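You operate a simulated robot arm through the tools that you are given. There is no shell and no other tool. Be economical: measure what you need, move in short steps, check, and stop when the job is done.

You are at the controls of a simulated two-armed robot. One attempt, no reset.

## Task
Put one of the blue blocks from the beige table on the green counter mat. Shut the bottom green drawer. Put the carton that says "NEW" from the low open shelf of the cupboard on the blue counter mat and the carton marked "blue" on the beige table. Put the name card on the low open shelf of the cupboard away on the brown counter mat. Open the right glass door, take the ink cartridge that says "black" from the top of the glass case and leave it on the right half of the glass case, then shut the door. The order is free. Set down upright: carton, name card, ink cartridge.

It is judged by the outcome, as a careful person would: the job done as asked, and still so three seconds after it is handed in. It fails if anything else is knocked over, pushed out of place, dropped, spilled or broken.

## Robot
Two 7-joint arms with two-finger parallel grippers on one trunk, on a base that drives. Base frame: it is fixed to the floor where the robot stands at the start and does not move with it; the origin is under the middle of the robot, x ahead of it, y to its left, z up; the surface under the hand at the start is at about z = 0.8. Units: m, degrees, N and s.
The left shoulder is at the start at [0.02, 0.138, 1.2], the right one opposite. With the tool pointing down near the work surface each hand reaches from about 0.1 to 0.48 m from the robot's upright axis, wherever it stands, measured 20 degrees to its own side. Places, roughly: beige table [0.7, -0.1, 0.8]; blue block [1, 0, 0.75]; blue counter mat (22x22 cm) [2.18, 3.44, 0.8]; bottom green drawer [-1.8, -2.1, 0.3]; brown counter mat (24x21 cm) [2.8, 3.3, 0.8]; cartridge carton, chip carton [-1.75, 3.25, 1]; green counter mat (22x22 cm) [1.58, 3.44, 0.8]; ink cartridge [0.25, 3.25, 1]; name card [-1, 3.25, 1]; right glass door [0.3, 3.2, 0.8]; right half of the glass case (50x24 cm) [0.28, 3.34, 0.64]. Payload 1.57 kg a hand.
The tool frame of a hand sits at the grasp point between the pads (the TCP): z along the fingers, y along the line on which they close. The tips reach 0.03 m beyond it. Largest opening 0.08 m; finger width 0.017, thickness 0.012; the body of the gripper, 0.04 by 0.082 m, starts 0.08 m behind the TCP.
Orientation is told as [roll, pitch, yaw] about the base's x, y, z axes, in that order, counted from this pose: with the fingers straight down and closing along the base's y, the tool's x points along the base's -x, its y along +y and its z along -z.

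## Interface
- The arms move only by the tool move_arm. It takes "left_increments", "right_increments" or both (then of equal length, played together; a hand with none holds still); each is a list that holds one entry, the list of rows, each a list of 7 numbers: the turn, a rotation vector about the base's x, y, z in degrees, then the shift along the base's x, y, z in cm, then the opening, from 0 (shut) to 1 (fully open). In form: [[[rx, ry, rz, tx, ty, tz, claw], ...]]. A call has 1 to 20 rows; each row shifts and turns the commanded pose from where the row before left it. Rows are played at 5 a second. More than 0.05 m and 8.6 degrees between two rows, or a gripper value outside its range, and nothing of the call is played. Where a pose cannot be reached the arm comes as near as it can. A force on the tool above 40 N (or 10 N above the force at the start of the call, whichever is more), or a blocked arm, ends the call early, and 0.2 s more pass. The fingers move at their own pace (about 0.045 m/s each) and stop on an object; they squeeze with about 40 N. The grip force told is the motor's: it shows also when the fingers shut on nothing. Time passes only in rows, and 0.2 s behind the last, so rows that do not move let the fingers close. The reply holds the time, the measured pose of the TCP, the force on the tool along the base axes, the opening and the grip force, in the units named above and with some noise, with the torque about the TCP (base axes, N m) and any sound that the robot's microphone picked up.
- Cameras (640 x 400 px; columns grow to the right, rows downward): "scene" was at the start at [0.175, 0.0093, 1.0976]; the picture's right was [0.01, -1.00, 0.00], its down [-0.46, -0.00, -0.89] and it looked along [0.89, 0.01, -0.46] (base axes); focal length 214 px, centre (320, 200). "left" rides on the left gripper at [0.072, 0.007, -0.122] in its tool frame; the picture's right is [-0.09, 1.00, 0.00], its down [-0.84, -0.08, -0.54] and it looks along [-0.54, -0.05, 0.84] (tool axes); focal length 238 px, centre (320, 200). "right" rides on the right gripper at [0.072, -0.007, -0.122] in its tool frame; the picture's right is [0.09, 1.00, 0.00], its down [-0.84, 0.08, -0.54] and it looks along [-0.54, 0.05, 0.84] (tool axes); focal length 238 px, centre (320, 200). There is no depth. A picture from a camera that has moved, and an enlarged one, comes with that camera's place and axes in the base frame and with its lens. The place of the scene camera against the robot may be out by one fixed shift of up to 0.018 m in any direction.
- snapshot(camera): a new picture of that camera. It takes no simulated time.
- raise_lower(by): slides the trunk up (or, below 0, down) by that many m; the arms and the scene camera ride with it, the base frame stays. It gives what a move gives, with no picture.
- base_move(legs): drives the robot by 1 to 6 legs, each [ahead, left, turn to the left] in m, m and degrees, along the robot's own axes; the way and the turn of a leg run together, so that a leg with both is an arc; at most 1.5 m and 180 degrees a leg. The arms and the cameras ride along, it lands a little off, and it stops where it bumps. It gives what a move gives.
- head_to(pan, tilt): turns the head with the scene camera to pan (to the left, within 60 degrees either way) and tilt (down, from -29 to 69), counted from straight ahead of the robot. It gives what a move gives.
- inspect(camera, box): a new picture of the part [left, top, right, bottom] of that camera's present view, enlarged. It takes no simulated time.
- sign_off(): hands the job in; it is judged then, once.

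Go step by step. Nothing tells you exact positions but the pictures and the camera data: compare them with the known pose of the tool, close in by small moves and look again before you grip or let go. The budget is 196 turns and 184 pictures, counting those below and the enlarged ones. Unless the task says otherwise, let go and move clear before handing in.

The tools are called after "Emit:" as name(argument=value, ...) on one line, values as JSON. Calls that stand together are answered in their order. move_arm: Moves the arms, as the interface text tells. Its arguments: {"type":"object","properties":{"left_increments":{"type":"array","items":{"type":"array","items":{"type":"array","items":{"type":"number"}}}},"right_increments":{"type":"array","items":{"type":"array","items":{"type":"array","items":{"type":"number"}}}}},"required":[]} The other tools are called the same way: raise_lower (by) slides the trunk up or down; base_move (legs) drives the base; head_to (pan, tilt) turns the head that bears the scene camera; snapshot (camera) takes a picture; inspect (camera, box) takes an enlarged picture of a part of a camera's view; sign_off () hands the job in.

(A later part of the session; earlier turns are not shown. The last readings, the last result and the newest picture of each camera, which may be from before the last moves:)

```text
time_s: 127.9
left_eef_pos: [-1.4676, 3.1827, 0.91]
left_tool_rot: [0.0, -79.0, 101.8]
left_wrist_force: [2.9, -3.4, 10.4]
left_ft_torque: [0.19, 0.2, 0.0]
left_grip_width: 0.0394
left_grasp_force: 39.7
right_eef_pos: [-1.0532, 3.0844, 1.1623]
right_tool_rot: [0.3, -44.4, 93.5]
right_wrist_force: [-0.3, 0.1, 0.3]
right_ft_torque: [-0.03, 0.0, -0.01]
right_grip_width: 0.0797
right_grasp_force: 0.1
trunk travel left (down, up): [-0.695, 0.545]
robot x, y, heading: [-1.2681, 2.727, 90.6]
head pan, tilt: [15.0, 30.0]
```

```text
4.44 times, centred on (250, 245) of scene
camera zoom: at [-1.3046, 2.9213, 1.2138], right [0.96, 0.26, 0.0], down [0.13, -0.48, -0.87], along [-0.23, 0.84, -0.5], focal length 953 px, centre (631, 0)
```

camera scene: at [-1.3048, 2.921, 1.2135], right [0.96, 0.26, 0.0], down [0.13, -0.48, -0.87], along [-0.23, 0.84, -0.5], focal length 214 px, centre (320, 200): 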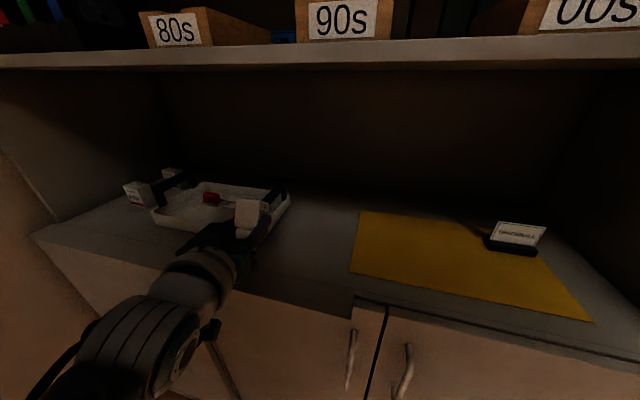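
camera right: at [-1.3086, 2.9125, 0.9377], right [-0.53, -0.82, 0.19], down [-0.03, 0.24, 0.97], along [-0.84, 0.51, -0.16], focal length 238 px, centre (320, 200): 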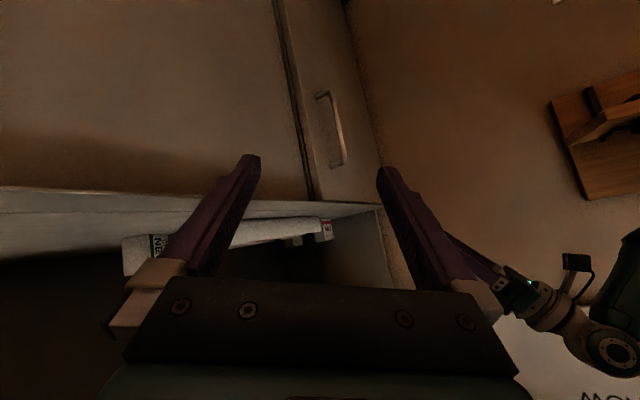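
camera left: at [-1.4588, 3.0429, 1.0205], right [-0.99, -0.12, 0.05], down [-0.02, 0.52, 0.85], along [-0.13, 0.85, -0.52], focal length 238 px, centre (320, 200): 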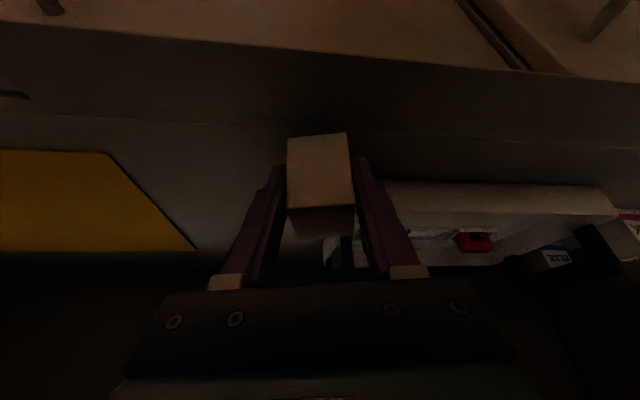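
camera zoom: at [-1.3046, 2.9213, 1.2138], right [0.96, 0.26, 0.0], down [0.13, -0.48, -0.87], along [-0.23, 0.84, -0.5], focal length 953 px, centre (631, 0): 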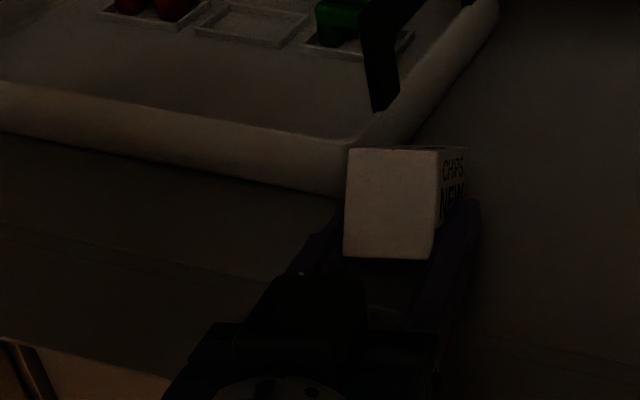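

Edge contact. Open the fingers and let it settle.

Emit:
move_arm(left_increments=[[[0, 0, 0, 0, 0, 0, 0.7], [0, 0, 0, 0, 0, 0, 1], [0, 0, 0, 0, 0, 0, 1], [0, 0, 0, 0, 0, 0, 1]]])

Emit:
snapshot(camera="left")

Emit:
inspect(camera="scene", box=[180, 200, 320, 290])

```text
time_s: 128.9
left_eef_pos: [-1.4676, 3.1809, 0.9079]
left_tool_rot: [0.5, -78.6, 101.5]
left_wrist_force: [-0.8, -0.1, -0.3]
left_ft_torque: [-0.02, -0.04, 0.02]
left_grip_width: 0.0802
left_grasp_force: 0.0
right_eef_pos: [-1.0525, 3.0847, 1.1608]
right_tool_rot: [0.3, -44.3, 93.5]
right_wrist_force: [-0.8, -0.1, -0.5]
right_ft_torque: [0.0, 0.0, 0.01]
right_grip_width: 0.08
right_grasp_force: 0.1
trunk travel left (down, up): [-0.695, 0.545]
robot x, y, heading: [-1.2652, 2.7289, 90.4]
head pan, tilt: [15.0, 30.0]
```

```text
91 pictures are left
camera left: at [-1.4485, 3.0481, 0.8592], right [-0.98, -0.19, 0.09], down [0.15, -0.34, 0.93], along [-0.14, 0.92, 0.36], focal length 238 px, centre (320, 200)
```

left: 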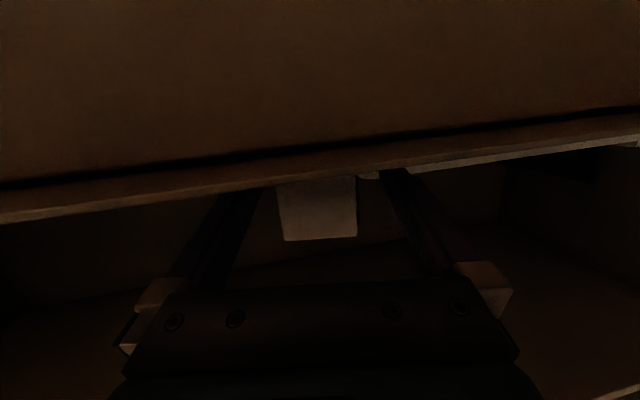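

```text
4.44 times, centred on (250, 245) of scene
camera zoom: at [-1.3047, 2.921, 1.2135], right [0.96, 0.26, 0.0], down [0.13, -0.48, -0.87], along [-0.23, 0.84, -0.5], focal length 953 px, centre (631, 0)
```

zoom: 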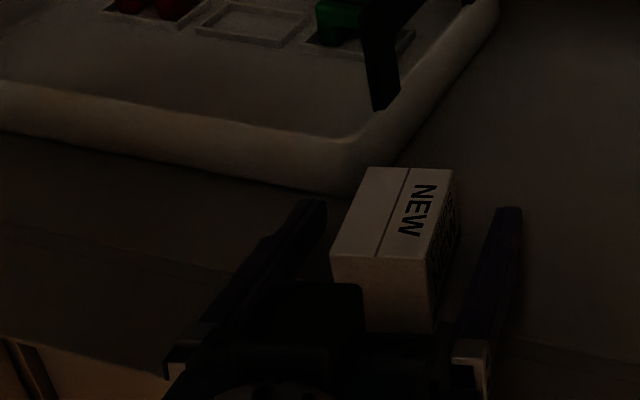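

The carton is now upright. Retreat, steepen the hand to about 42°, and look again for the regrasp.

Emit:
move_arm(left_increments=[[[0, 0, 0, 0.6, -3, 0, 1], [0, 0, 0, 0.6, -3, 0, 1], [0, 0, 0, 0.6, -3, 0, 1], [-7.3, -1.5, 0, 0, 0, 1, 1], [-7.3, -1.5, 0, 0, 0, 1, 1], [-7.3, -1.5, 0, 0, 0, 1, 1], [-7.3, -1.5, 0, 0, 0, 0.5, 1], [-7.3, -1.5, 0, 0, 0, 0.5, 1]]])

Emit:
snapshot(camera="left")

Emit:
inspect(camera="scene", box=[180, 180, 320, 280])

```text
time_s: 130.3
left_eef_pos: [-1.497, 3.0952, 0.9391]
left_tool_rot: [17.5, -60.7, 84.7]
left_wrist_force: [-0.9, 0.4, 0.6]
left_ft_torque: [0.03, 0.01, -0.04]
left_grip_width: 0.0803
left_grasp_force: 0.0
right_eef_pos: [-1.0525, 3.0837, 1.1621]
right_tool_rot: [0.3, -44.2, 93.5]
right_wrist_force: [-0.5, 0.0, -0.4]
right_ft_torque: [0.0, 0.01, 0.0]
right_grip_width: 0.08
right_grasp_force: 0.1
trunk travel left (down, up): [-0.695, 0.545]
robot x, y, heading: [-1.2668, 2.7283, 90.1]
head pan, tilt: [15.0, 30.0]
stopped in row 6 (left hand): the arm was blocked; the commanded pose is now the measured one
```

```text
89 pictures are left
camera left: at [-1.4805, 2.9542, 0.9317], right [-0.97, -0.13, 0.23], down [0.23, -0.05, 0.97], along [-0.11, 0.99, 0.07], focal length 238 px, centre (320, 200)
```

left: 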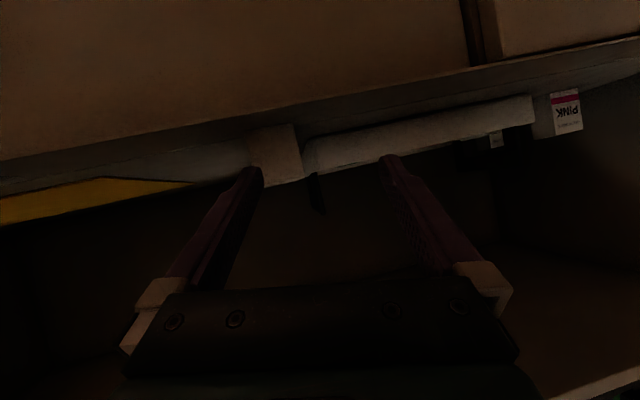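

```text
4.00 times, centred on (250, 230) of scene
camera zoom: at [-1.3049, 2.921, 1.2135], right [0.96, 0.26, 0.0], down [0.13, -0.48, -0.87], along [-0.23, 0.84, -0.5], focal length 858 px, centre (600, 80)
```

zoom: 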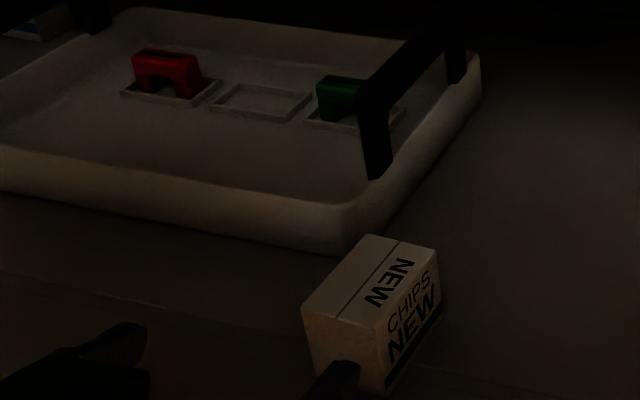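

Carton stands upright; the left wrist is near a limit when close to the body. I'll back up, restore the left hand, and use the well-postured right hand to pick the carton.

Emit:
base_move(legs=[[-0.2, 0, 0]])

Emit:
move_arm(left_increments=[[[-0.2, -2.8, -5.1, 0, 3, 1, 1], [-0.2, -2.8, -5.1, 0, 3, 1, 1], [-0.2, -2.8, -5.1, 0, 3, 1, 1], [-7, 0, 0, 0, 0, 1, 1], [-7, 0, 0, 0, 0, 1, 1], [-7, 0, 0, 0, 0, 0, 1], [-7, 0, 0, 0, 0, 0, 1]]], right_increments=[[[0, 0, 0, 0, 0.5, -2, 1], [0, 0, 0, 0, 0.5, -2, 1], [0, 0, 0, 0, 0.5, -2, 1], [0, 0, 0, 0, 0.5, -2, 1], [0, 0, 2, 0, 0, -2, 1], [0, 0, 5, 0, 0, -2, 1], [0, 0, 5, 0, 0, -2, 1]]])

```text
time_s: 131.9
left_eef_pos: [-1.4972, 2.8964, 0.9385]
left_tool_rot: [17.4, -60.8, 84.9]
left_wrist_force: [-0.6, -0.4, 0.5]
left_ft_torque: [-0.02, -0.01, 0.03]
left_grip_width: 0.08
left_grasp_force: 0.1
right_eef_pos: [-1.0525, 2.8888, 1.1619]
right_tool_rot: [0.2, -44.3, 93.6]
right_wrist_force: [0.1, 0.1, 0.3]
right_ft_torque: [0.0, -0.03, -0.01]
right_grip_width: 0.0799
right_grasp_force: 0.1
trunk travel left (down, up): [-0.695, 0.545]
robot x, y, heading: [-1.265, 2.5285, 90.2]
head pan, tilt: [15.0, 30.0]
```

```text
time_s: 133.5
left_eef_pos: [-1.4963, 2.9875, 0.9893]
left_tool_rot: [-2.9, -32.9, 86.9]
left_wrist_force: [0.7, -0.5, -0.6]
left_ft_torque: [0.03, -0.01, -0.03]
left_grip_width: 0.08
left_grasp_force: 0.0
right_eef_pos: [-1.0531, 2.9083, 1.0202]
right_tool_rot: [0.2, -44.4, 105.6]
right_wrist_force: [-0.4, -0.4, -0.4]
right_ft_torque: [0.02, -0.02, 0.02]
right_grip_width: 0.0803
right_grasp_force: 0.0
trunk travel left (down, up): [-0.695, 0.545]
robot x, y, heading: [-1.2622, 2.529, 90.3]
head pan, tilt: [15.0, 30.0]
```

Left hand is healthy when extended. Check the carton from the left camera.

Emit:
snapshot(camera="left")

Emit:
snapshot(camera="scene")

```text
87 pictures are left
camera left: at [-1.5161, 2.8615, 1.0497], right [-0.99, 0.16, 0.01], down [0.07, 0.4, 0.91], along [0.14, 0.9, -0.41], focal length 238 px, centre (320, 200)
```

left: 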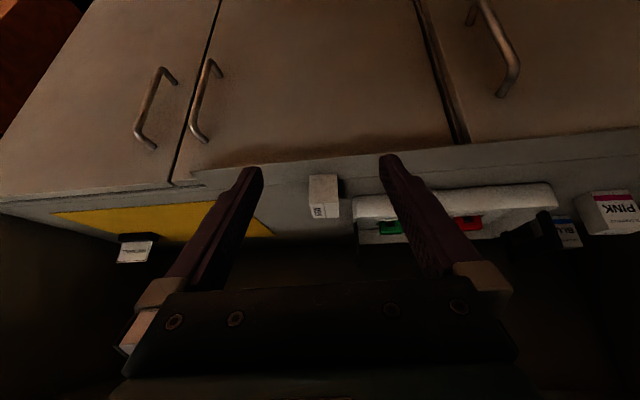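

```text
86 pictures are left
camera scene: at [-1.3041, 2.7239, 1.2135], right [0.96, 0.27, 0.0], down [0.13, -0.48, -0.87], along [-0.23, 0.83, -0.5], focal length 214 px, centre (320, 200)
```

scene: 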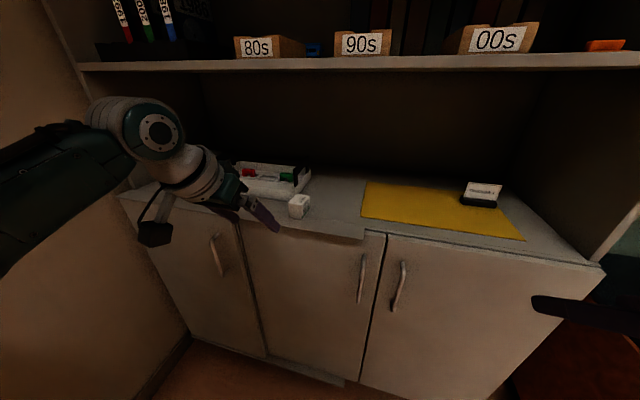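

Emit:
inspect(camera="left", box=[280, 150, 376, 230])

```text
5.00 times, centred on (328, 190) of left
camera zoom: at [-1.5161, 2.8615, 1.0497], right [-0.99, 0.16, 0.01], down [0.07, 0.4, 0.91], along [0.14, 0.9, -0.41], focal length 1192 px, centre (280, 250)
```

zoom: 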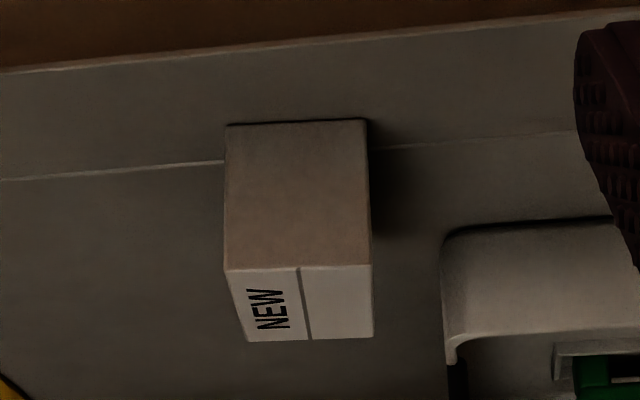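

The carton is square-on (yaw ≈ -4°), centre about (-1.474, 3.175). Approach with base and arm together, check before closing.

Emit:
base_move(legs=[[0.1, -0.021, 0]])

Emit:
move_arm(left_increments=[[[0, 0, 0, 0, 0, -3.5, 1], [0, 0, 0, 0, 0, -3.5, 1]]])

Emit:
snapshot(camera="left")

```text
time_s: 134.7
left_eef_pos: [-1.4772, 3.0894, 0.9889]
left_tool_rot: [-2.9, -33.0, 87.0]
left_wrist_force: [-1.3, -0.1, -0.5]
left_ft_torque: [-0.01, 0.02, 0.01]
left_grip_width: 0.08
left_grasp_force: 0.1
right_eef_pos: [-1.0355, 3.0098, 1.0224]
right_tool_rot: [0.3, -44.3, 105.8]
right_wrist_force: [-0.1, 0.0, -0.1]
right_ft_torque: [-0.01, 0.01, 0.01]
right_grip_width: 0.08
right_grasp_force: 0.1
trunk travel left (down, up): [-0.695, 0.545]
robot x, y, heading: [-1.2472, 2.6283, 90.6]
head pan, tilt: [15.0, 30.0]
```

```text
time_s: 135.2
left_eef_pos: [-1.4769, 3.0891, 0.917]
left_tool_rot: [-2.9, -33.2, 87.0]
left_wrist_force: [-0.2, -0.2, 0.2]
left_ft_torque: [-0.04, 0.02, 0.01]
left_grip_width: 0.0802
left_grasp_force: 0.0
right_eef_pos: [-1.0339, 3.0107, 1.0215]
right_tool_rot: [0.4, -44.2, 105.7]
right_wrist_force: [0.7, 0.9, -0.1]
right_ft_torque: [-0.01, -0.02, 0.0]
right_grip_width: 0.0799
right_grasp_force: 0.0
trunk travel left (down, up): [-0.695, 0.545]
robot x, y, heading: [-1.2426, 2.6302, 90.5]
head pan, tilt: [15.0, 30.0]
```

```text
84 pictures are left
camera left: at [-1.4965, 2.9627, 0.9773], right [-0.99, 0.16, 0.01], down [0.07, 0.4, 0.91], along [0.14, 0.9, -0.41], focal length 238 px, centre (320, 200)
```

left: 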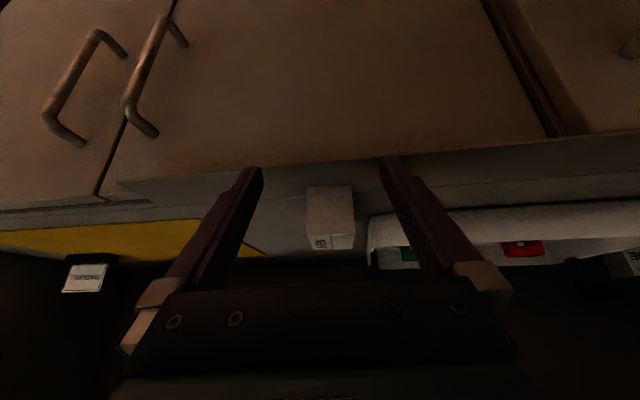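

Emit:
move_arm(left_increments=[[[0, 0, 0, 0, 2.8, 0, 1], [0, 0, 0, 0, 2.8, 0, 1], [0, 0, 0, 0, 2.6, 0, 1], [0, 0, 0, 0, 0, 0, 1]]])

Emit:
snapshot(camera="left")

```text
time_s: 136.2
left_eef_pos: [-1.4739, 3.1618, 0.919]
left_tool_rot: [-2.8, -33.1, 86.9]
left_wrist_force: [-0.3, -0.1, 0.2]
left_ft_torque: [-0.02, -0.01, 0.03]
left_grip_width: 0.0802
left_grasp_force: 0.0
left hand out of reach, approached as far as the arm can: row 3
right_eef_pos: [-1.0339, 3.0095, 1.0223]
right_tool_rot: [0.3, -44.3, 105.6]
right_wrist_force: [0.2, 0.1, -0.6]
right_ft_torque: [0.01, -0.02, -0.03]
right_grip_width: 0.0802
right_grasp_force: 0.0
trunk travel left (down, up): [-0.695, 0.545]
robot x, y, heading: [-1.2461, 2.6273, 90.5]
head pan, tilt: [15.0, 30.0]
```

```text
83 pictures are left
camera left: at [-1.4945, 3.0365, 0.9786], right [-0.99, 0.16, 0.01], down [0.07, 0.4, 0.91], along [0.14, 0.9, -0.41], focal length 238 px, centre (320, 200)
```

left: 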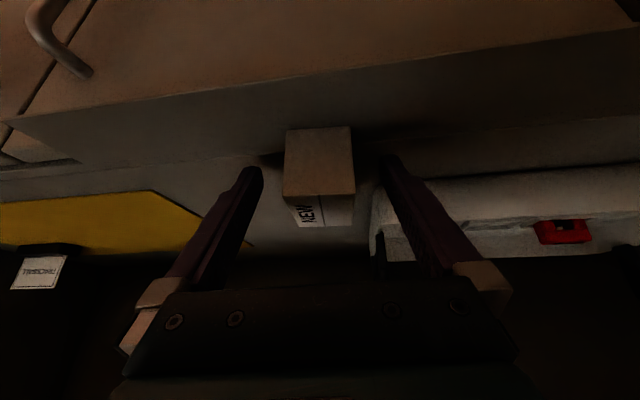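

Nudge the base 1.2 cm, then close and lift.

Emit:
base_move(legs=[[0.013, 0, 0]])

Emit:
move_arm(left_increments=[[[0, 0, 0, 0, 0, 0, 0.3], [0, 0, 0, 0, 0, 0, 0], [0, 0, 0, 0, 0, 0, 0], [0, 0, 0, 0, 0, 0, 0], [0, 0, 0, 0, -0.5, 1.5, 0], [0, 0, 0, 0, -0.5, 1.5, 0], [0, 0, 0, 0, -0.5, 1.5, 0]]])

Emit:
snapshot(camera="left")

```text
time_s: 137.0
left_eef_pos: [-1.4747, 3.1751, 0.9176]
left_tool_rot: [-2.9, -33.0, 87.0]
left_wrist_force: [1.1, -0.3, 0.2]
left_ft_torque: [0.0, 0.0, -0.01]
left_grip_width: 0.08
left_grasp_force: 0.0
right_eef_pos: [-1.0336, 3.0218, 1.0214]
right_tool_rot: [0.2, -44.2, 105.6]
right_wrist_force: [-0.2, 1.3, -0.5]
right_ft_torque: [-0.06, 0.01, -0.03]
right_grip_width: 0.0799
right_grasp_force: 0.0
trunk travel left (down, up): [-0.695, 0.545]
robot x, y, heading: [-1.2429, 2.6391, 90.5]
head pan, tilt: [15.0, 30.0]
```

```text
time_s: 138.6
left_eef_pos: [-1.4734, 3.1591, 0.9636]
left_tool_rot: [-2.8, -32.9, 87.0]
left_wrist_force: [-0.2, 0.2, -1.2]
left_ft_torque: [0.01, 0.01, -0.01]
left_grip_width: 0.0392
left_grasp_force: 39.7
right_eef_pos: [-1.0341, 3.0226, 1.0203]
right_tool_rot: [0.3, -44.3, 105.7]
right_wrist_force: [-0.6, 0.3, -0.6]
right_ft_torque: [0.04, 0.05, -0.02]
right_grip_width: 0.08
right_grasp_force: 0.1
trunk travel left (down, up): [-0.695, 0.545]
robot x, y, heading: [-1.2417, 2.6424, 90.7]
head pan, tilt: [15.0, 30.0]
```

```text
82 pictures are left
camera left: at [-1.4929, 3.0328, 1.0241], right [-0.99, 0.16, 0.01], down [0.07, 0.4, 0.91], along [0.14, 0.9, -0.41], focal length 238 px, centre (320, 200)
```

left: 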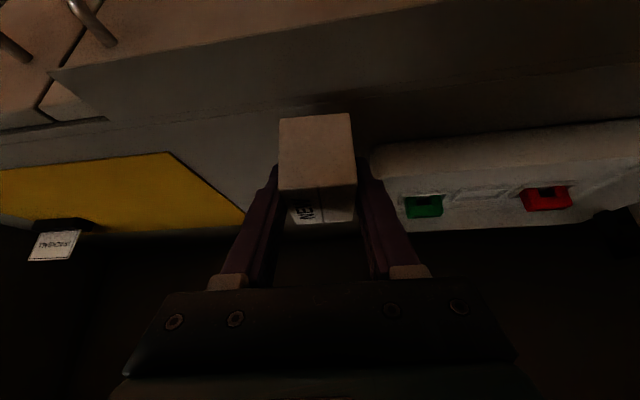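

NEW is held upright in the left hand. Next try turning the right hand to point to the right (+x) for pinching the name card; first back off into free space.

Emit:
base_move(legs=[[-0.3, 0, 0]])

Emit:
move_arm(right_increments=[[[0, 0, -8, 0.5, 0, 0, 1], [0, 0, -8, 0.5, 0, 0, 1], [0, 0, -8, 0.5, 0, 0, 1], [0, 0, -8, 0.5, 0, 0, 1], [0, 0, -8, 0.5, 0, 0, 1], [0, 0, -8, 0.5, 0, 0, 1], [0, 0, -8, 0.5, 0, 0, 1], [0, 0, -8, 0.5, 0, 0, 1], [0, 0, -8, 0.5, 0, 0, 1], [0, 0, -8, 0.5, 0, 0, 1], [0, 0, -8, 0.5, 0, 0, 1], [0, 0, -8, 0.5, 0, 0, 1], [0, 0, -8, 0.5, 0, 0, 1]]])

Emit:
head_to(pan=-20, tilt=25)

Emit:
snapshot(camera="scene")

```text
time_s: 140.7
left_eef_pos: [-1.4725, 2.8602, 0.9627]
left_tool_rot: [-2.8, -33.0, 87.2]
left_wrist_force: [0.7, 0.3, -0.2]
left_ft_torque: [0.01, 0.03, -0.02]
left_grip_width: 0.0393
left_grasp_force: 39.5
right_eef_pos: [-1.0329, 2.7263, 1.0222]
right_tool_rot: [0.3, -44.3, 105.9]
right_wrist_force: [0.1, 0.7, -1.1]
right_ft_torque: [0.02, 0.0, 0.01]
right_grip_width: 0.08
right_grasp_force: 0.0
trunk travel left (down, up): [-0.695, 0.545]
robot x, y, heading: [-1.2384, 2.3452, 90.9]
head pan, tilt: [15.0, 30.0]
```

```text
time_s: 143.4
left_eef_pos: [-1.4717, 2.8614, 0.964]
left_tool_rot: [-2.9, -33.0, 87.2]
left_wrist_force: [-1.6, -0.8, -1.1]
left_ft_torque: [0.0, 0.0, 0.01]
left_grip_width: 0.0391
left_grasp_force: 39.9
right_eef_pos: [-0.9963, 2.7313, 1.032]
right_tool_rot: [0.7, -44.6, 87.0]
right_wrist_force: [-0.4, -0.4, 0.7]
right_ft_torque: [0.0, 0.03, 0.02]
right_grip_width: 0.08
right_grasp_force: 0.1
right hand out of reach, approached as far as the arm can: row 2, 3, 4, 5, 6, 7, 8, 9, 10, 11, 12, 13
trunk travel left (down, up): [-0.695, 0.545]
robot x, y, heading: [-1.2395, 2.3433, 90.7]
head pan, tilt: [15.0, 30.0]
```

```text
time_s: 144.5
left_eef_pos: [-1.472, 2.8626, 0.9641]
left_tool_rot: [-2.9, -33.1, 87.2]
left_wrist_force: [0.0, 0.2, -1.0]
left_ft_torque: [-0.03, 0.0, 0.01]
left_grip_width: 0.0391
left_grasp_force: 40.4
right_eef_pos: [-0.9965, 2.7313, 1.0308]
right_tool_rot: [0.8, -44.6, 87.0]
right_wrist_force: [-0.1, -0.2, 1.1]
right_ft_torque: [0.0, 0.0, -0.01]
right_grip_width: 0.0798
right_grasp_force: 0.1
trunk travel left (down, up): [-0.695, 0.545]
robot x, y, heading: [-1.2401, 2.3439, 91.0]
head pan, tilt: [-20.0, 25.0]
```

```text
81 pictures are left
camera scene: at [-1.2274, 2.5412, 1.2214], right [0.94, -0.33, 0.0], down [-0.14, -0.4, -0.91], along [0.3, 0.86, -0.42], focal length 214 px, centre (320, 200)
```

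scene: 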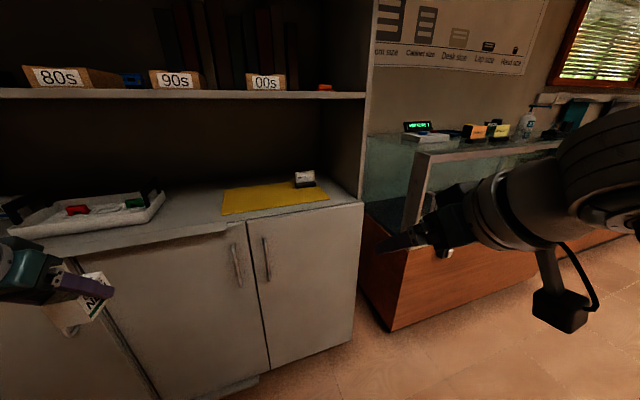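

Right hand can't yaw outward; I'll do the card later with the left hand from an angled base. Now deliver NEW to the blue mat.

Emit:
raise_lower(by=-0.08)

Emit:
base_move(legs=[[0, -1.5, -0.8], [0, -1.5, 0], [0, -0.68, 0]])

Emit:
head_to(pan=10, tilt=30)

Emit:
snapshot(camera="scene")

```text
time_s: 145.6
left_eef_pos: [-1.4735, 2.8624, 0.8828]
left_tool_rot: [-2.8, -33.0, 87.2]
left_wrist_force: [0.4, 0.6, -0.5]
left_ft_torque: [-0.01, -0.01, 0.0]
left_grip_width: 0.0391
left_grasp_force: 39.9
right_eef_pos: [-0.9971, 2.7307, 0.9513]
right_tool_rot: [0.7, -44.6, 87.1]
right_wrist_force: [-0.5, 0.6, -0.4]
right_ft_torque: [-0.01, 0.0, -0.02]
right_grip_width: 0.0801
right_grasp_force: 0.0
trunk travel left (down, up): [-0.615, 0.625]
robot x, y, heading: [-1.2397, 2.3438, 90.8]
head pan, tilt: [-20.0, 25.0]
```

```text
time_s: 163.4
left_eef_pos: [2.2228, 2.8025, 0.8846]
left_tool_rot: [-2.8, -33.0, 85.4]
left_wrist_force: [0.1, 0.7, 0.0]
left_ft_torque: [0.03, -0.01, 0.02]
left_grip_width: 0.0392
left_grasp_force: 40.4
right_eef_pos: [2.6939, 2.6582, 0.9537]
right_tool_rot: [0.8, -44.5, 85.3]
right_wrist_force: [0.4, 0.5, 0.1]
right_ft_torque: [0.0, -0.01, 0.0]
right_grip_width: 0.08
right_grasp_force: 0.0
trunk travel left (down, up): [-0.615, 0.625]
robot x, y, heading: [2.4388, 2.2808, 88.9]
head pan, tilt: [-20.0, 25.0]
```

```text
time_s: 164.4
left_eef_pos: [2.2212, 2.8028, 0.8846]
left_tool_rot: [-2.7, -33.0, 85.4]
left_wrist_force: [-0.5, -0.1, -1.2]
left_ft_torque: [-0.01, -0.02, -0.01]
left_grip_width: 0.0395
left_grasp_force: 40.3
right_eef_pos: [2.6938, 2.6583, 0.9511]
right_tool_rot: [0.7, -44.5, 85.2]
right_wrist_force: [-0.3, 0.1, 0.7]
right_ft_torque: [-0.01, 0.01, -0.02]
right_grip_width: 0.0802
right_grasp_force: 0.0
trunk travel left (down, up): [-0.615, 0.625]
robot x, y, heading: [2.4363, 2.2783, 88.7]
head pan, tilt: [10.0, 30.0]
```

```text
80 pictures are left
camera scene: at [2.4102, 2.4786, 1.1335], right [0.99, 0.15, 0.0], down [0.08, -0.49, -0.87], along [-0.13, 0.86, -0.5], focal length 214 px, centre (320, 200)
```

scene: 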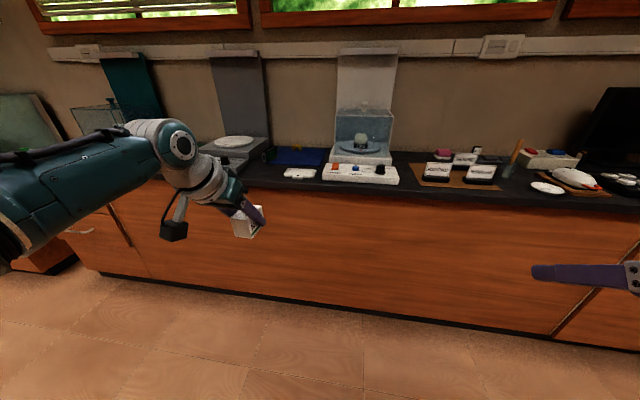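

Carton hangs steady. Raise slightly and approach the counter toward the blue mat.

Emit:
raise_lower(by=0.09)

Emit:
base_move(legs=[[0.42, 0, 1]])

Emit:
head_to(pan=25, tilt=40)

Emit:
snapshot(camera="scene")

Emit:
snapshot(camera="left")

```text
time_s: 165.6
left_eef_pos: [2.2222, 2.8031, 0.9734]
left_tool_rot: [-2.8, -33.1, 85.4]
left_wrist_force: [0.5, -0.6, -1.1]
left_ft_torque: [-0.03, 0.0, -0.03]
left_grip_width: 0.0391
left_grasp_force: 40.0
right_eef_pos: [2.6935, 2.6583, 1.0422]
right_tool_rot: [0.7, -44.5, 85.2]
right_wrist_force: [-0.6, -0.4, 0.4]
right_ft_torque: [0.01, -0.01, 0.02]
right_grip_width: 0.0801
right_grasp_force: 0.0
trunk travel left (down, up): [-0.705, 0.535]
robot x, y, heading: [2.4399, 2.2782, 88.9]
head pan, tilt: [10.0, 30.0]
```

```text
time_s: 168.3
left_eef_pos: [2.2162, 3.2291, 0.974]
left_tool_rot: [-2.9, -32.9, 86.7]
left_wrist_force: [0.4, -0.3, -0.5]
left_ft_torque: [-0.03, -0.02, 0.03]
left_grip_width: 0.0391
left_grasp_force: 40.3
right_eef_pos: [2.6918, 3.0945, 1.0407]
right_tool_rot: [0.7, -44.5, 86.4]
right_wrist_force: [-0.2, 0.2, 1.0]
right_ft_torque: [-0.01, 0.01, -0.01]
right_grip_width: 0.0801
right_grasp_force: 0.0
trunk travel left (down, up): [-0.705, 0.535]
robot x, y, heading: [2.4404, 2.7107, 90.1]
head pan, tilt: [10.0, 30.0]
```

```text
time_s: 169.0
left_eef_pos: [2.2161, 3.2304, 0.9731]
left_tool_rot: [-2.7, -33.0, 86.6]
left_wrist_force: [-0.2, 1.0, -0.7]
left_ft_torque: [0.01, 0.02, 0.01]
left_grip_width: 0.039
left_grasp_force: 40.1
right_eef_pos: [2.6901, 3.0955, 1.0414]
right_tool_rot: [0.7, -44.6, 86.4]
right_wrist_force: [0.4, -0.2, 0.9]
right_ft_torque: [0.0, 0.01, 0.0]
right_grip_width: 0.08
right_grasp_force: 0.1
trunk travel left (down, up): [-0.705, 0.535]
robot x, y, heading: [2.4399, 2.7117, 89.9]
head pan, tilt: [25.0, 40.0]
```

```text
79 pictures are left
camera scene: at [2.3902, 2.898, 1.2082], right [0.91, 0.42, 0.0], down [0.27, -0.58, -0.77], along [-0.32, 0.69, -0.64], focal length 214 px, centre (320, 200)
```

scene: 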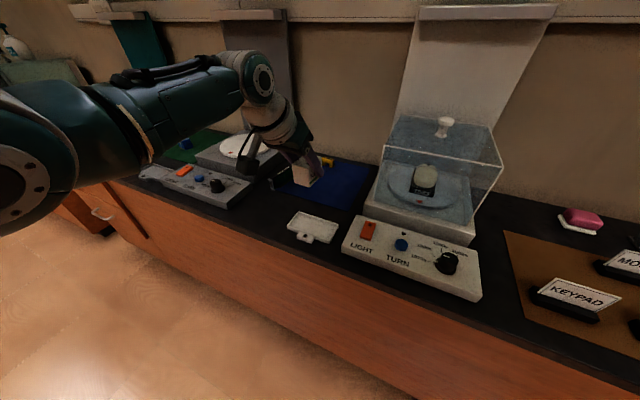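

```text
78 pictures are left
camera left: at [2.1957, 3.1043, 1.034], right [-0.99, 0.16, 0.01], down [0.07, 0.4, 0.91], along [0.15, 0.9, -0.41], focal length 238 px, centre (320, 200)
```

left: 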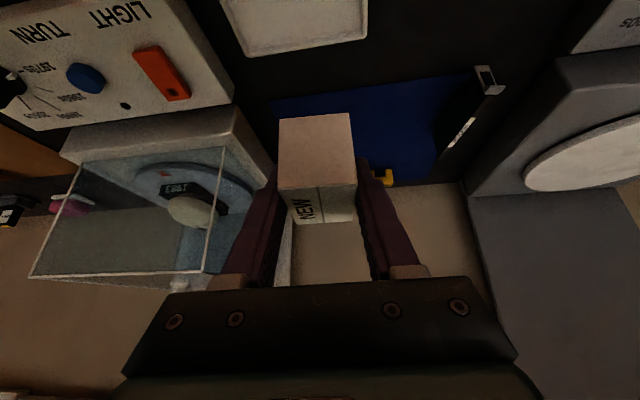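

Blue mat spans x 2.065–2.29, y 3.31–3.53, with a black stand at its left front and a yellow clip at the back. I'll place NEW at about (2.21, 3.40).

Emit:
base_move(legs=[[0.17, 0, 0]])

Emit:
raise_lower(by=-0.1)

Emit:
snapshot(camera="left")

```text
time_s: 170.5
left_eef_pos: [2.214, 3.4, 0.9735]
left_tool_rot: [-2.8, -33.1, 86.7]
left_wrist_force: [0.1, -0.1, -0.9]
left_ft_torque: [-0.01, -0.03, -0.01]
left_grip_width: 0.0391
left_grasp_force: 40.1
right_eef_pos: [2.6901, 3.2662, 1.0424]
right_tool_rot: [0.7, -44.5, 86.5]
right_wrist_force: [-0.2, 0.9, -0.7]
right_ft_torque: [-0.01, -0.01, 0.01]
right_grip_width: 0.0802
right_grasp_force: 0.1
trunk travel left (down, up): [-0.705, 0.535]
robot x, y, heading: [2.4404, 2.8808, 90.4]
head pan, tilt: [25.0, 40.0]
```

```text
time_s: 171.8
left_eef_pos: [2.2153, 3.3998, 0.8732]
left_tool_rot: [-2.8, -33.0, 86.7]
left_wrist_force: [0.4, 0.1, 0.2]
left_ft_torque: [-0.02, -0.03, -0.03]
left_grip_width: 0.0391
left_grasp_force: 40.2
right_eef_pos: [2.6893, 3.2655, 0.942]
right_tool_rot: [0.7, -44.5, 86.5]
right_wrist_force: [-0.5, -0.8, -0.2]
right_ft_torque: [0.01, 0.01, 0.02]
right_grip_width: 0.0796
right_grasp_force: 0.0
trunk travel left (down, up): [-0.605, 0.635]
robot x, y, heading: [2.4403, 2.8847, 90.2]
head pan, tilt: [25.0, 40.0]
```

```text
77 pictures are left
camera left: at [2.1944, 3.2742, 0.934], right [-0.99, 0.16, 0.01], down [0.07, 0.4, 0.91], along [0.14, 0.9, -0.41], focal length 238 px, centre (320, 200)
```

left: 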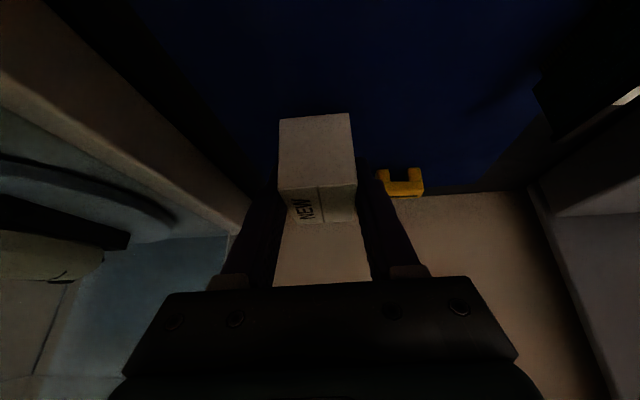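

Emit:
move_arm(left_increments=[[[0, 0, 0, 0, 0, -1.5, 0], [0, 0, 0, 0, 0, -0.8, 0], [0, 0, 0, 0, 0, -0.3, 0], [0, 0, 0, 0, 0, -0.3, 0], [0, 0, 0, 0, 0, -0.3, 0]]])

```text
time_s: 173.0
left_eef_pos: [2.2154, 3.3996, 0.8423]
left_tool_rot: [-2.8, -33.0, 86.7]
left_wrist_force: [0.6, 0.7, -0.9]
left_ft_torque: [0.02, -0.02, -0.01]
left_grip_width: 0.0392
left_grasp_force: 40.1
right_eef_pos: [2.6905, 3.2654, 0.9406]
right_tool_rot: [0.7, -44.4, 86.5]
right_wrist_force: [0.1, -0.4, 0.0]
right_ft_torque: [0.0, 0.02, 0.0]
right_grip_width: 0.0798
right_grasp_force: 0.1
trunk travel left (down, up): [-0.605, 0.635]
robot x, y, heading: [2.4421, 2.8814, 90.5]
head pan, tilt: [25.0, 40.0]
```

Emit:
move_arm(left_increments=[[[0, 0, 0, 0, 0, -0.2, 0], [0, 0, 0, 0, 0, -0.2, 0], [0, 0, 0, 0, 0, -0.2, 0]]])

```text
time_s: 173.8
left_eef_pos: [2.2149, 3.4008, 0.8379]
left_tool_rot: [-2.7, -33.3, 86.7]
left_wrist_force: [4.2, -15.0, 30.6]
left_ft_torque: [-0.03, 0.42, 0.31]
left_grip_width: 0.0393
left_grasp_force: 40.4
right_eef_pos: [2.6884, 3.2647, 0.9417]
right_tool_rot: [0.8, -44.5, 86.5]
right_wrist_force: [-0.1, -0.6, 0.3]
right_ft_torque: [0.03, -0.01, 0.0]
right_grip_width: 0.08
right_grasp_force: 0.0
trunk travel left (down, up): [-0.605, 0.635]
robot x, y, heading: [2.442, 2.8831, 90.2]
head pan, tilt: [25.0, 40.0]
```

Contact. Release and withdraw along the finger direction.

Emit:
move_arm(left_increments=[[[0, 0, 0, 0, 0, 0.2, 0], [0, 0, 0, 0, 0, 0, 0.5], [0, 0, 0, 0, 0, 0, 1], [0, 0, 0, 0, 0, 0, 1], [0, 0, 0, 0, -2, 3, 1], [0, 0, 0, 0, -2, 3, 1], [0, 0, 0, 0, -2, 3, 1]]])

Emit:
snapshot(camera="left")

Emit:
head_to(pan=-15, tilt=40)

Emit:
snapshot(camera="scene")

```text
time_s: 175.4
left_eef_pos: [2.2154, 3.3399, 0.927]
left_tool_rot: [-2.8, -32.9, 86.7]
left_wrist_force: [0.5, -0.3, 1.4]
left_ft_torque: [0.01, 0.03, -0.02]
left_grip_width: 0.0801
left_grasp_force: 0.2
right_eef_pos: [2.6892, 3.2665, 0.9416]
right_tool_rot: [0.7, -44.5, 86.5]
right_wrist_force: [0.0, -0.8, -0.9]
right_ft_torque: [0.01, 0.01, 0.0]
right_grip_width: 0.08
right_grasp_force: 0.1
trunk travel left (down, up): [-0.605, 0.635]
robot x, y, heading: [2.4436, 2.8817, 90.0]
head pan, tilt: [25.0, 40.0]
```

```text
76 pictures are left
camera left: at [2.1953, 3.2141, 0.9887], right [-0.99, 0.16, 0.01], down [0.07, 0.4, 0.91], along [0.14, 0.9, -0.41], focal length 238 px, centre (320, 200)
```

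left: 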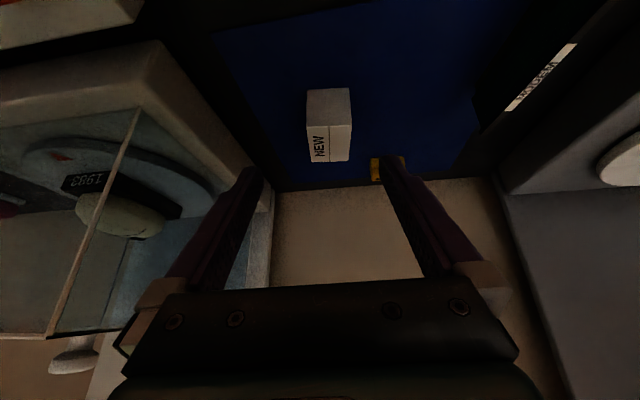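

```text
time_s: 176.5
left_eef_pos: [2.2155, 3.3407, 0.9259]
left_tool_rot: [-2.8, -33.0, 86.7]
left_wrist_force: [-0.5, 0.1, 0.3]
left_ft_torque: [-0.01, -0.01, -0.01]
left_grip_width: 0.0799
left_grasp_force: 0.1
right_eef_pos: [2.6896, 3.2659, 0.9409]
right_tool_rot: [0.7, -44.4, 86.5]
right_wrist_force: [0.2, 0.5, -0.5]
right_ft_torque: [0.0, -0.02, 0.0]
right_grip_width: 0.0798
right_grasp_force: 0.0
trunk travel left (down, up): [-0.605, 0.635]
robot x, y, heading: [2.4431, 2.8863, 90.3]
head pan, tilt: [-15.0, 40.0]
```

```text
75 pictures are left
camera scene: at [2.4471, 3.0737, 1.1082], right [0.97, -0.25, 0.0], down [-0.16, -0.62, -0.77], along [0.2, 0.74, -0.64], focal length 214 px, centre (320, 200)
```

scene: 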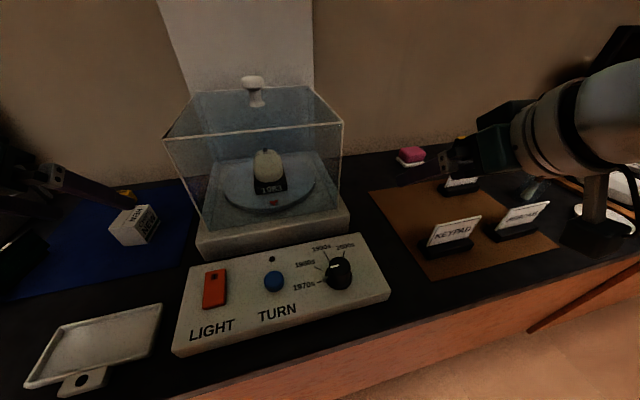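

NEW stands on the blue mat. The brown mat holds three cards with a free back-left spot at about (2.73, 3.385). Drive back to the cupboard, then face 45° for the card.

Emit:
base_move(legs=[[-0.5, 0, 0], [0, 1.5, 0], [0, 1.5, 0], [0, 0.74, 0]])

Emit:
raise_lower(by=0.05)

Emit:
move_arm(left_increments=[[[0, 0, -7.5, 1, 0, 1, 1], [0, 0, -7.5, 1, 0, 1, 1], [0, 0, -7.5, 1, 0, 1, 1], [0, 0, -7.5, 1, 0, 1, 1], [0, 0, -7.5, 1, 0, 1, 1], [0, 0, -7.5, 0, 0, 0, 1]]])

```text
time_s: 196.9
left_eef_pos: [-1.5116, 2.8107, 0.9272]
left_tool_rot: [-2.9, -33.0, 88.8]
left_wrist_force: [0.4, -0.2, 0.3]
left_ft_torque: [0.0, 0.01, 0.02]
left_grip_width: 0.08
left_grasp_force: 0.0
right_eef_pos: [-1.0362, 2.7527, 0.9407]
right_tool_rot: [0.7, -44.6, 88.6]
right_wrist_force: [-0.6, 0.5, 0.3]
right_ft_torque: [-0.02, -0.01, 0.0]
right_grip_width: 0.0799
right_grasp_force: 0.1
trunk travel left (down, up): [-0.605, 0.635]
robot x, y, heading: [-1.2705, 2.3591, 92.4]
head pan, tilt: [-15.0, 40.0]
```

```text
time_s: 197.8
left_eef_pos: [-1.5123, 2.8101, 0.9769]
left_tool_rot: [-2.8, -33.0, 88.8]
left_wrist_force: [-1.7, -0.7, 0.1]
left_ft_torque: [0.02, -0.02, -0.05]
left_grip_width: 0.08
left_grasp_force: 0.1
right_eef_pos: [-1.0366, 2.7529, 0.9912]
right_tool_rot: [0.7, -44.5, 88.6]
right_wrist_force: [-0.3, 0.0, 0.2]
right_ft_torque: [-0.01, 0.02, 0.03]
right_grip_width: 0.0799
right_grasp_force: 0.0
trunk travel left (down, up): [-0.655, 0.585]
robot x, y, heading: [-1.2673, 2.3579, 92.3]
head pan, tilt: [-15.0, 40.0]
```

```text
time_s: 199.2
left_eef_pos: [-1.4611, 2.8075, 1.0268]
left_tool_rot: [-2.7, -32.9, 43.7]
left_wrist_force: [-0.4, 0.6, -0.3]
left_ft_torque: [-0.01, -0.01, 0.0]
left_grip_width: 0.0801
left_grasp_force: 0.1
right_eef_pos: [-1.0359, 2.7531, 0.9912]
right_tool_rot: [0.7, -44.4, 88.6]
right_wrist_force: [-0.5, -0.8, 0.2]
right_ft_torque: [0.0, 0.03, -0.04]
right_grip_width: 0.0798
right_grasp_force: 0.0
trunk travel left (down, up): [-0.655, 0.585]
robot x, y, heading: [-1.2706, 2.3597, 92.4]
head pan, tilt: [-15.0, 40.0]
```

Left hand yawed -45° easily. Try continuing to full -90° so no base turn is needed.

Emit:
move_arm(left_increments=[[[0, 0, -8, 0.5, 0, 0, 1], [0, 0, -8, 0.5, 0, 0, 1], [0, 0, -8, 0.5, 0, 0, 1], [0, 0, -8, 0, 0, 0, 1], [0, 0, -8, 0, 0, 0, 1]]])

Emit:
head_to(pan=0, tilt=20)

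Emit:
snapshot(camera="scene")

```text
time_s: 200.4
left_eef_pos: [-1.4462, 2.8094, 1.0283]
left_tool_rot: [-2.7, -33.1, 3.6]
left_wrist_force: [-0.1, 0.2, -0.4]
left_ft_torque: [-0.03, 0.01, 0.0]
left_grip_width: 0.0799
left_grasp_force: 0.1
right_eef_pos: [-1.0364, 2.7522, 0.9912]
right_tool_rot: [0.7, -44.5, 88.6]
right_wrist_force: [0.1, 0.4, -0.4]
right_ft_torque: [0.0, 0.01, 0.0]
right_grip_width: 0.08
right_grasp_force: 0.0
trunk travel left (down, up): [-0.655, 0.585]
robot x, y, heading: [-1.2715, 2.3633, 92.4]
head pan, tilt: [-15.0, 40.0]
```

```text
time_s: 201.2
left_eef_pos: [-1.4466, 2.8104, 1.0273]
left_tool_rot: [-2.9, -33.0, 3.8]
left_wrist_force: [0.2, -1.0, -0.9]
left_ft_torque: [0.0, -0.01, 0.0]
left_grip_width: 0.0801
left_grasp_force: 0.0
right_eef_pos: [-1.0358, 2.7533, 0.9916]
right_tool_rot: [0.6, -44.5, 88.7]
right_wrist_force: [0.6, 0.3, 0.2]
right_ft_torque: [-0.01, 0.0, 0.01]
right_grip_width: 0.0797
right_grasp_force: 0.0
trunk travel left (down, up): [-0.655, 0.585]
robot x, y, heading: [-1.2694, 2.3613, 92.1]
head pan, tilt: [0.0, 20.0]
```

```text
74 pictures are left
camera scene: at [-1.2931, 2.5623, 1.1895], right [1.0, 0.04, 0.0], down [0.01, -0.34, -0.94], along [-0.04, 0.94, -0.34], focal length 214 px, centre (320, 200)
```

scene: 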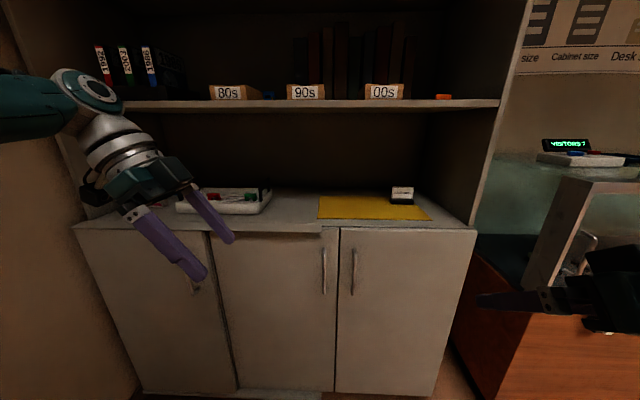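

Full -90° works. To reach the card with the left wrist I'll lower the trunk (keeps the forearm under the upper shelf), retract the right hand, and set the base at an angle.

Emit:
raise_lower(by=-0.1)

Emit:
move_arm(left_increments=[[[0, 0, -1, 0, 0, 2, 1], [0, 0, -1, 0, 0, 2, 1], [0, 0, 0, 0, 0, 2, 1], [0, 0, 0, 0, 0, 1, 1]]], right_increments=[[[0, 0, 0, -1, -2, 2, 1], [0, 0, 0, -1, -2, 2, 1], [0, 0, 0, -1, -2, 2, 1], [0, 0, 0, -1, -2, 2, 1]]])

```text
time_s: 202.6
left_eef_pos: [-1.4459, 2.8092, 0.9268]
left_tool_rot: [-2.7, -33.0, 3.8]
left_wrist_force: [-0.8, -0.3, 0.3]
left_ft_torque: [0.03, 0.02, -0.05]
left_grip_width: 0.0802
left_grasp_force: 0.1
right_eef_pos: [-1.0357, 2.7534, 0.8914]
right_tool_rot: [0.6, -44.5, 88.6]
right_wrist_force: [-0.9, 0.0, -0.3]
right_ft_torque: [0.02, 0.03, -0.03]
right_grip_width: 0.08
right_grasp_force: 0.0
trunk travel left (down, up): [-0.555, 0.685]
robot x, y, heading: [-1.2693, 2.3613, 92.3]
head pan, tilt: [0.0, 20.0]
```

```text
time_s: 203.6
left_eef_pos: [-1.4459, 2.8089, 0.9973]
left_tool_rot: [-2.8, -33.0, 1.7]
left_wrist_force: [0.8, 0.6, -0.6]
left_ft_torque: [0.0, 0.01, -0.02]
left_grip_width: 0.0799
left_grasp_force: 0.0
right_eef_pos: [-1.0733, 2.713, 0.9512]
right_tool_rot: [0.7, -44.5, 88.7]
right_wrist_force: [-0.3, 0.3, -0.3]
right_ft_torque: [0.0, -0.02, 0.0]
right_grip_width: 0.08
right_grasp_force: 0.0
right hand out of reach, approached as far as the arm can: row 3, 4
trunk travel left (down, up): [-0.555, 0.685]
robot x, y, heading: [-1.27, 2.3655, 92.0]
head pan, tilt: [0.0, 20.0]
```

Emit:
base_move(legs=[[0.17, 0, -27]])

Emit:
move_arm(left_increments=[[[0, 0, 8, 0, 0, 0, 1], [0, 0, 8, 0, 0, 0, 1], [0, 0, 8, 0, 0, 0, 1]]])

Emit:
snapshot(camera="scene")

Emit:
snapshot(camera="left")

```text
time_s: 205.3
left_eef_pos: [-1.1927, 3.0043, 0.9959]
left_tool_rot: [-2.8, -33.0, -24.9]
left_wrist_force: [0.3, -0.3, -0.2]
left_ft_torque: [0.01, 0.03, -0.02]
left_grip_width: 0.08
left_grasp_force: 0.0
right_eef_pos: [-0.9036, 2.7513, 0.9497]
right_tool_rot: [0.7, -44.6, 62.1]
right_wrist_force: [0.8, -0.2, -0.7]
right_ft_torque: [-0.02, 0.04, 0.01]
right_grip_width: 0.0798
right_grasp_force: 0.1
trunk travel left (down, up): [-0.555, 0.685]
robot x, y, heading: [-1.2389, 2.5264, 65.8]
head pan, tilt: [0.0, 20.0]
```

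```text
time_s: 206.1
left_eef_pos: [-1.1941, 3.0053, 0.9958]
left_tool_rot: [-2.9, -33.0, -0.7]
left_wrist_force: [-1.0, 0.4, 0.3]
left_ft_torque: [-0.01, 0.02, 0.02]
left_grip_width: 0.0801
left_grasp_force: 0.1
right_eef_pos: [-0.9034, 2.75, 0.95]
right_tool_rot: [0.7, -44.5, 62.0]
right_wrist_force: [0.8, 0.7, 0.2]
right_ft_torque: [-0.02, 0.01, 0.01]
right_grip_width: 0.0803
right_grasp_force: 0.0
trunk travel left (down, up): [-0.555, 0.685]
robot x, y, heading: [-1.2387, 2.5257, 65.8]
head pan, tilt: [0.0, 20.0]
```

```text
73 pictures are left
camera scene: at [-1.1739, 2.7086, 1.0895], right [0.91, -0.41, 0.0], down [-0.14, -0.31, -0.94], along [0.39, 0.86, -0.34], focal length 214 px, centre (320, 200)
```

scene: 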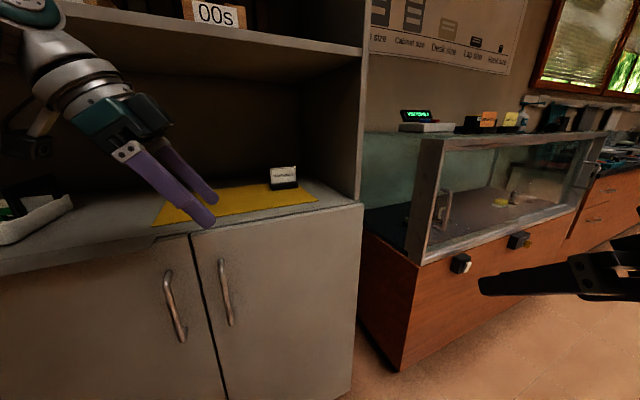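

```text
72 pictures are left
camera left: at [-1.3201, 3.0184, 1.0572], right [0.12, 0.99, 0.01], down [0.4, -0.06, 0.91], along [0.91, -0.1, -0.41], focal length 238 px, centre (320, 200)
```

left: 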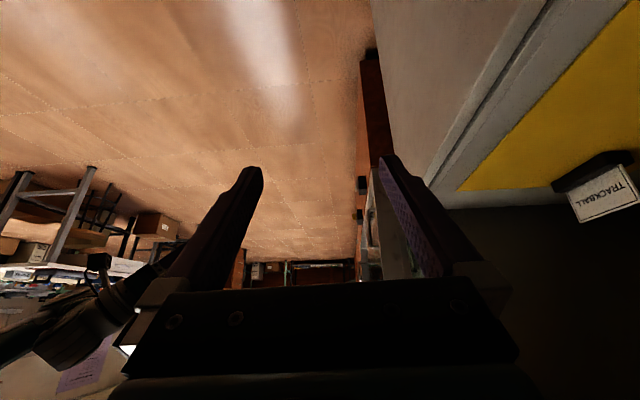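

Card position confirmed (~(-0.998, 3.353, 0.93)). Lower the left hand slightly, move the right hand outward for clearance, then drive in.

Emit:
move_arm(left_increments=[[[0, 2, 0, 0, 0, -1.5, 1], [0, 0, 0, 0, 0, -1.5, 1]]], right_increments=[[[0, 0, 0, 2.7, -2.0, 1, 1], [0, 0, 0, 2.7, -2.0, 1, 1]]])

Emit:
base_move(legs=[[0.2, 0.086, 0]])

Emit:
snapshot(camera="scene")

```text
time_s: 206.7
left_eef_pos: [-1.195, 3.0034, 0.9652]
left_tool_rot: [-2.9, -30.9, -0.7]
left_wrist_force: [-0.7, 0.3, -0.1]
left_ft_torque: [0.01, 0.0, 0.0]
left_grip_width: 0.08
left_grasp_force: 0.1
right_eef_pos: [-0.8459, 2.7143, 0.9681]
right_tool_rot: [0.9, -44.5, 61.9]
right_wrist_force: [-0.6, -0.8, -0.2]
right_ft_torque: [-0.02, 0.0, 0.02]
right_grip_width: 0.0799
right_grasp_force: 0.0
right hand out of reach, approached as far as the arm can: row 1
trunk travel left (down, up): [-0.555, 0.685]
robot x, y, heading: [-1.2352, 2.523, 65.5]
head pan, tilt: [0.0, 20.0]
```

```text
time_s: 208.4
left_eef_pos: [-1.189, 3.2254, 0.965]
left_tool_rot: [-2.9, -30.9, -0.8]
left_wrist_force: [-0.1, -0.1, 0.0]
left_ft_torque: [-0.02, 0.01, 0.01]
left_grip_width: 0.0802
left_grasp_force: 0.1
right_eef_pos: [-0.8403, 2.9378, 0.9691]
right_tool_rot: [0.8, -44.6, 62.0]
right_wrist_force: [0.5, 0.9, 0.0]
right_ft_torque: [-0.01, 0.01, -0.02]
right_grip_width: 0.0799
right_grasp_force: 0.1
trunk travel left (down, up): [-0.555, 0.685]
robot x, y, heading: [-1.2312, 2.7419, 65.5]
head pan, tilt: [0.0, 20.0]
```

```text
71 pictures are left
camera scene: at [-1.1682, 2.9302, 1.0896], right [0.91, -0.41, 0.0], down [-0.14, -0.31, -0.94], along [0.39, 0.86, -0.34], focal length 214 px, centre (320, 200)
```

scene: 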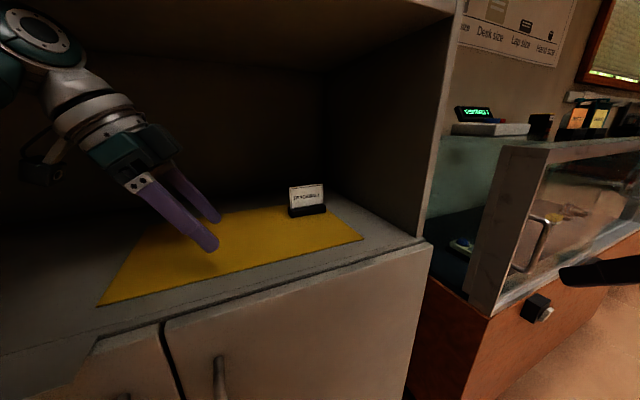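

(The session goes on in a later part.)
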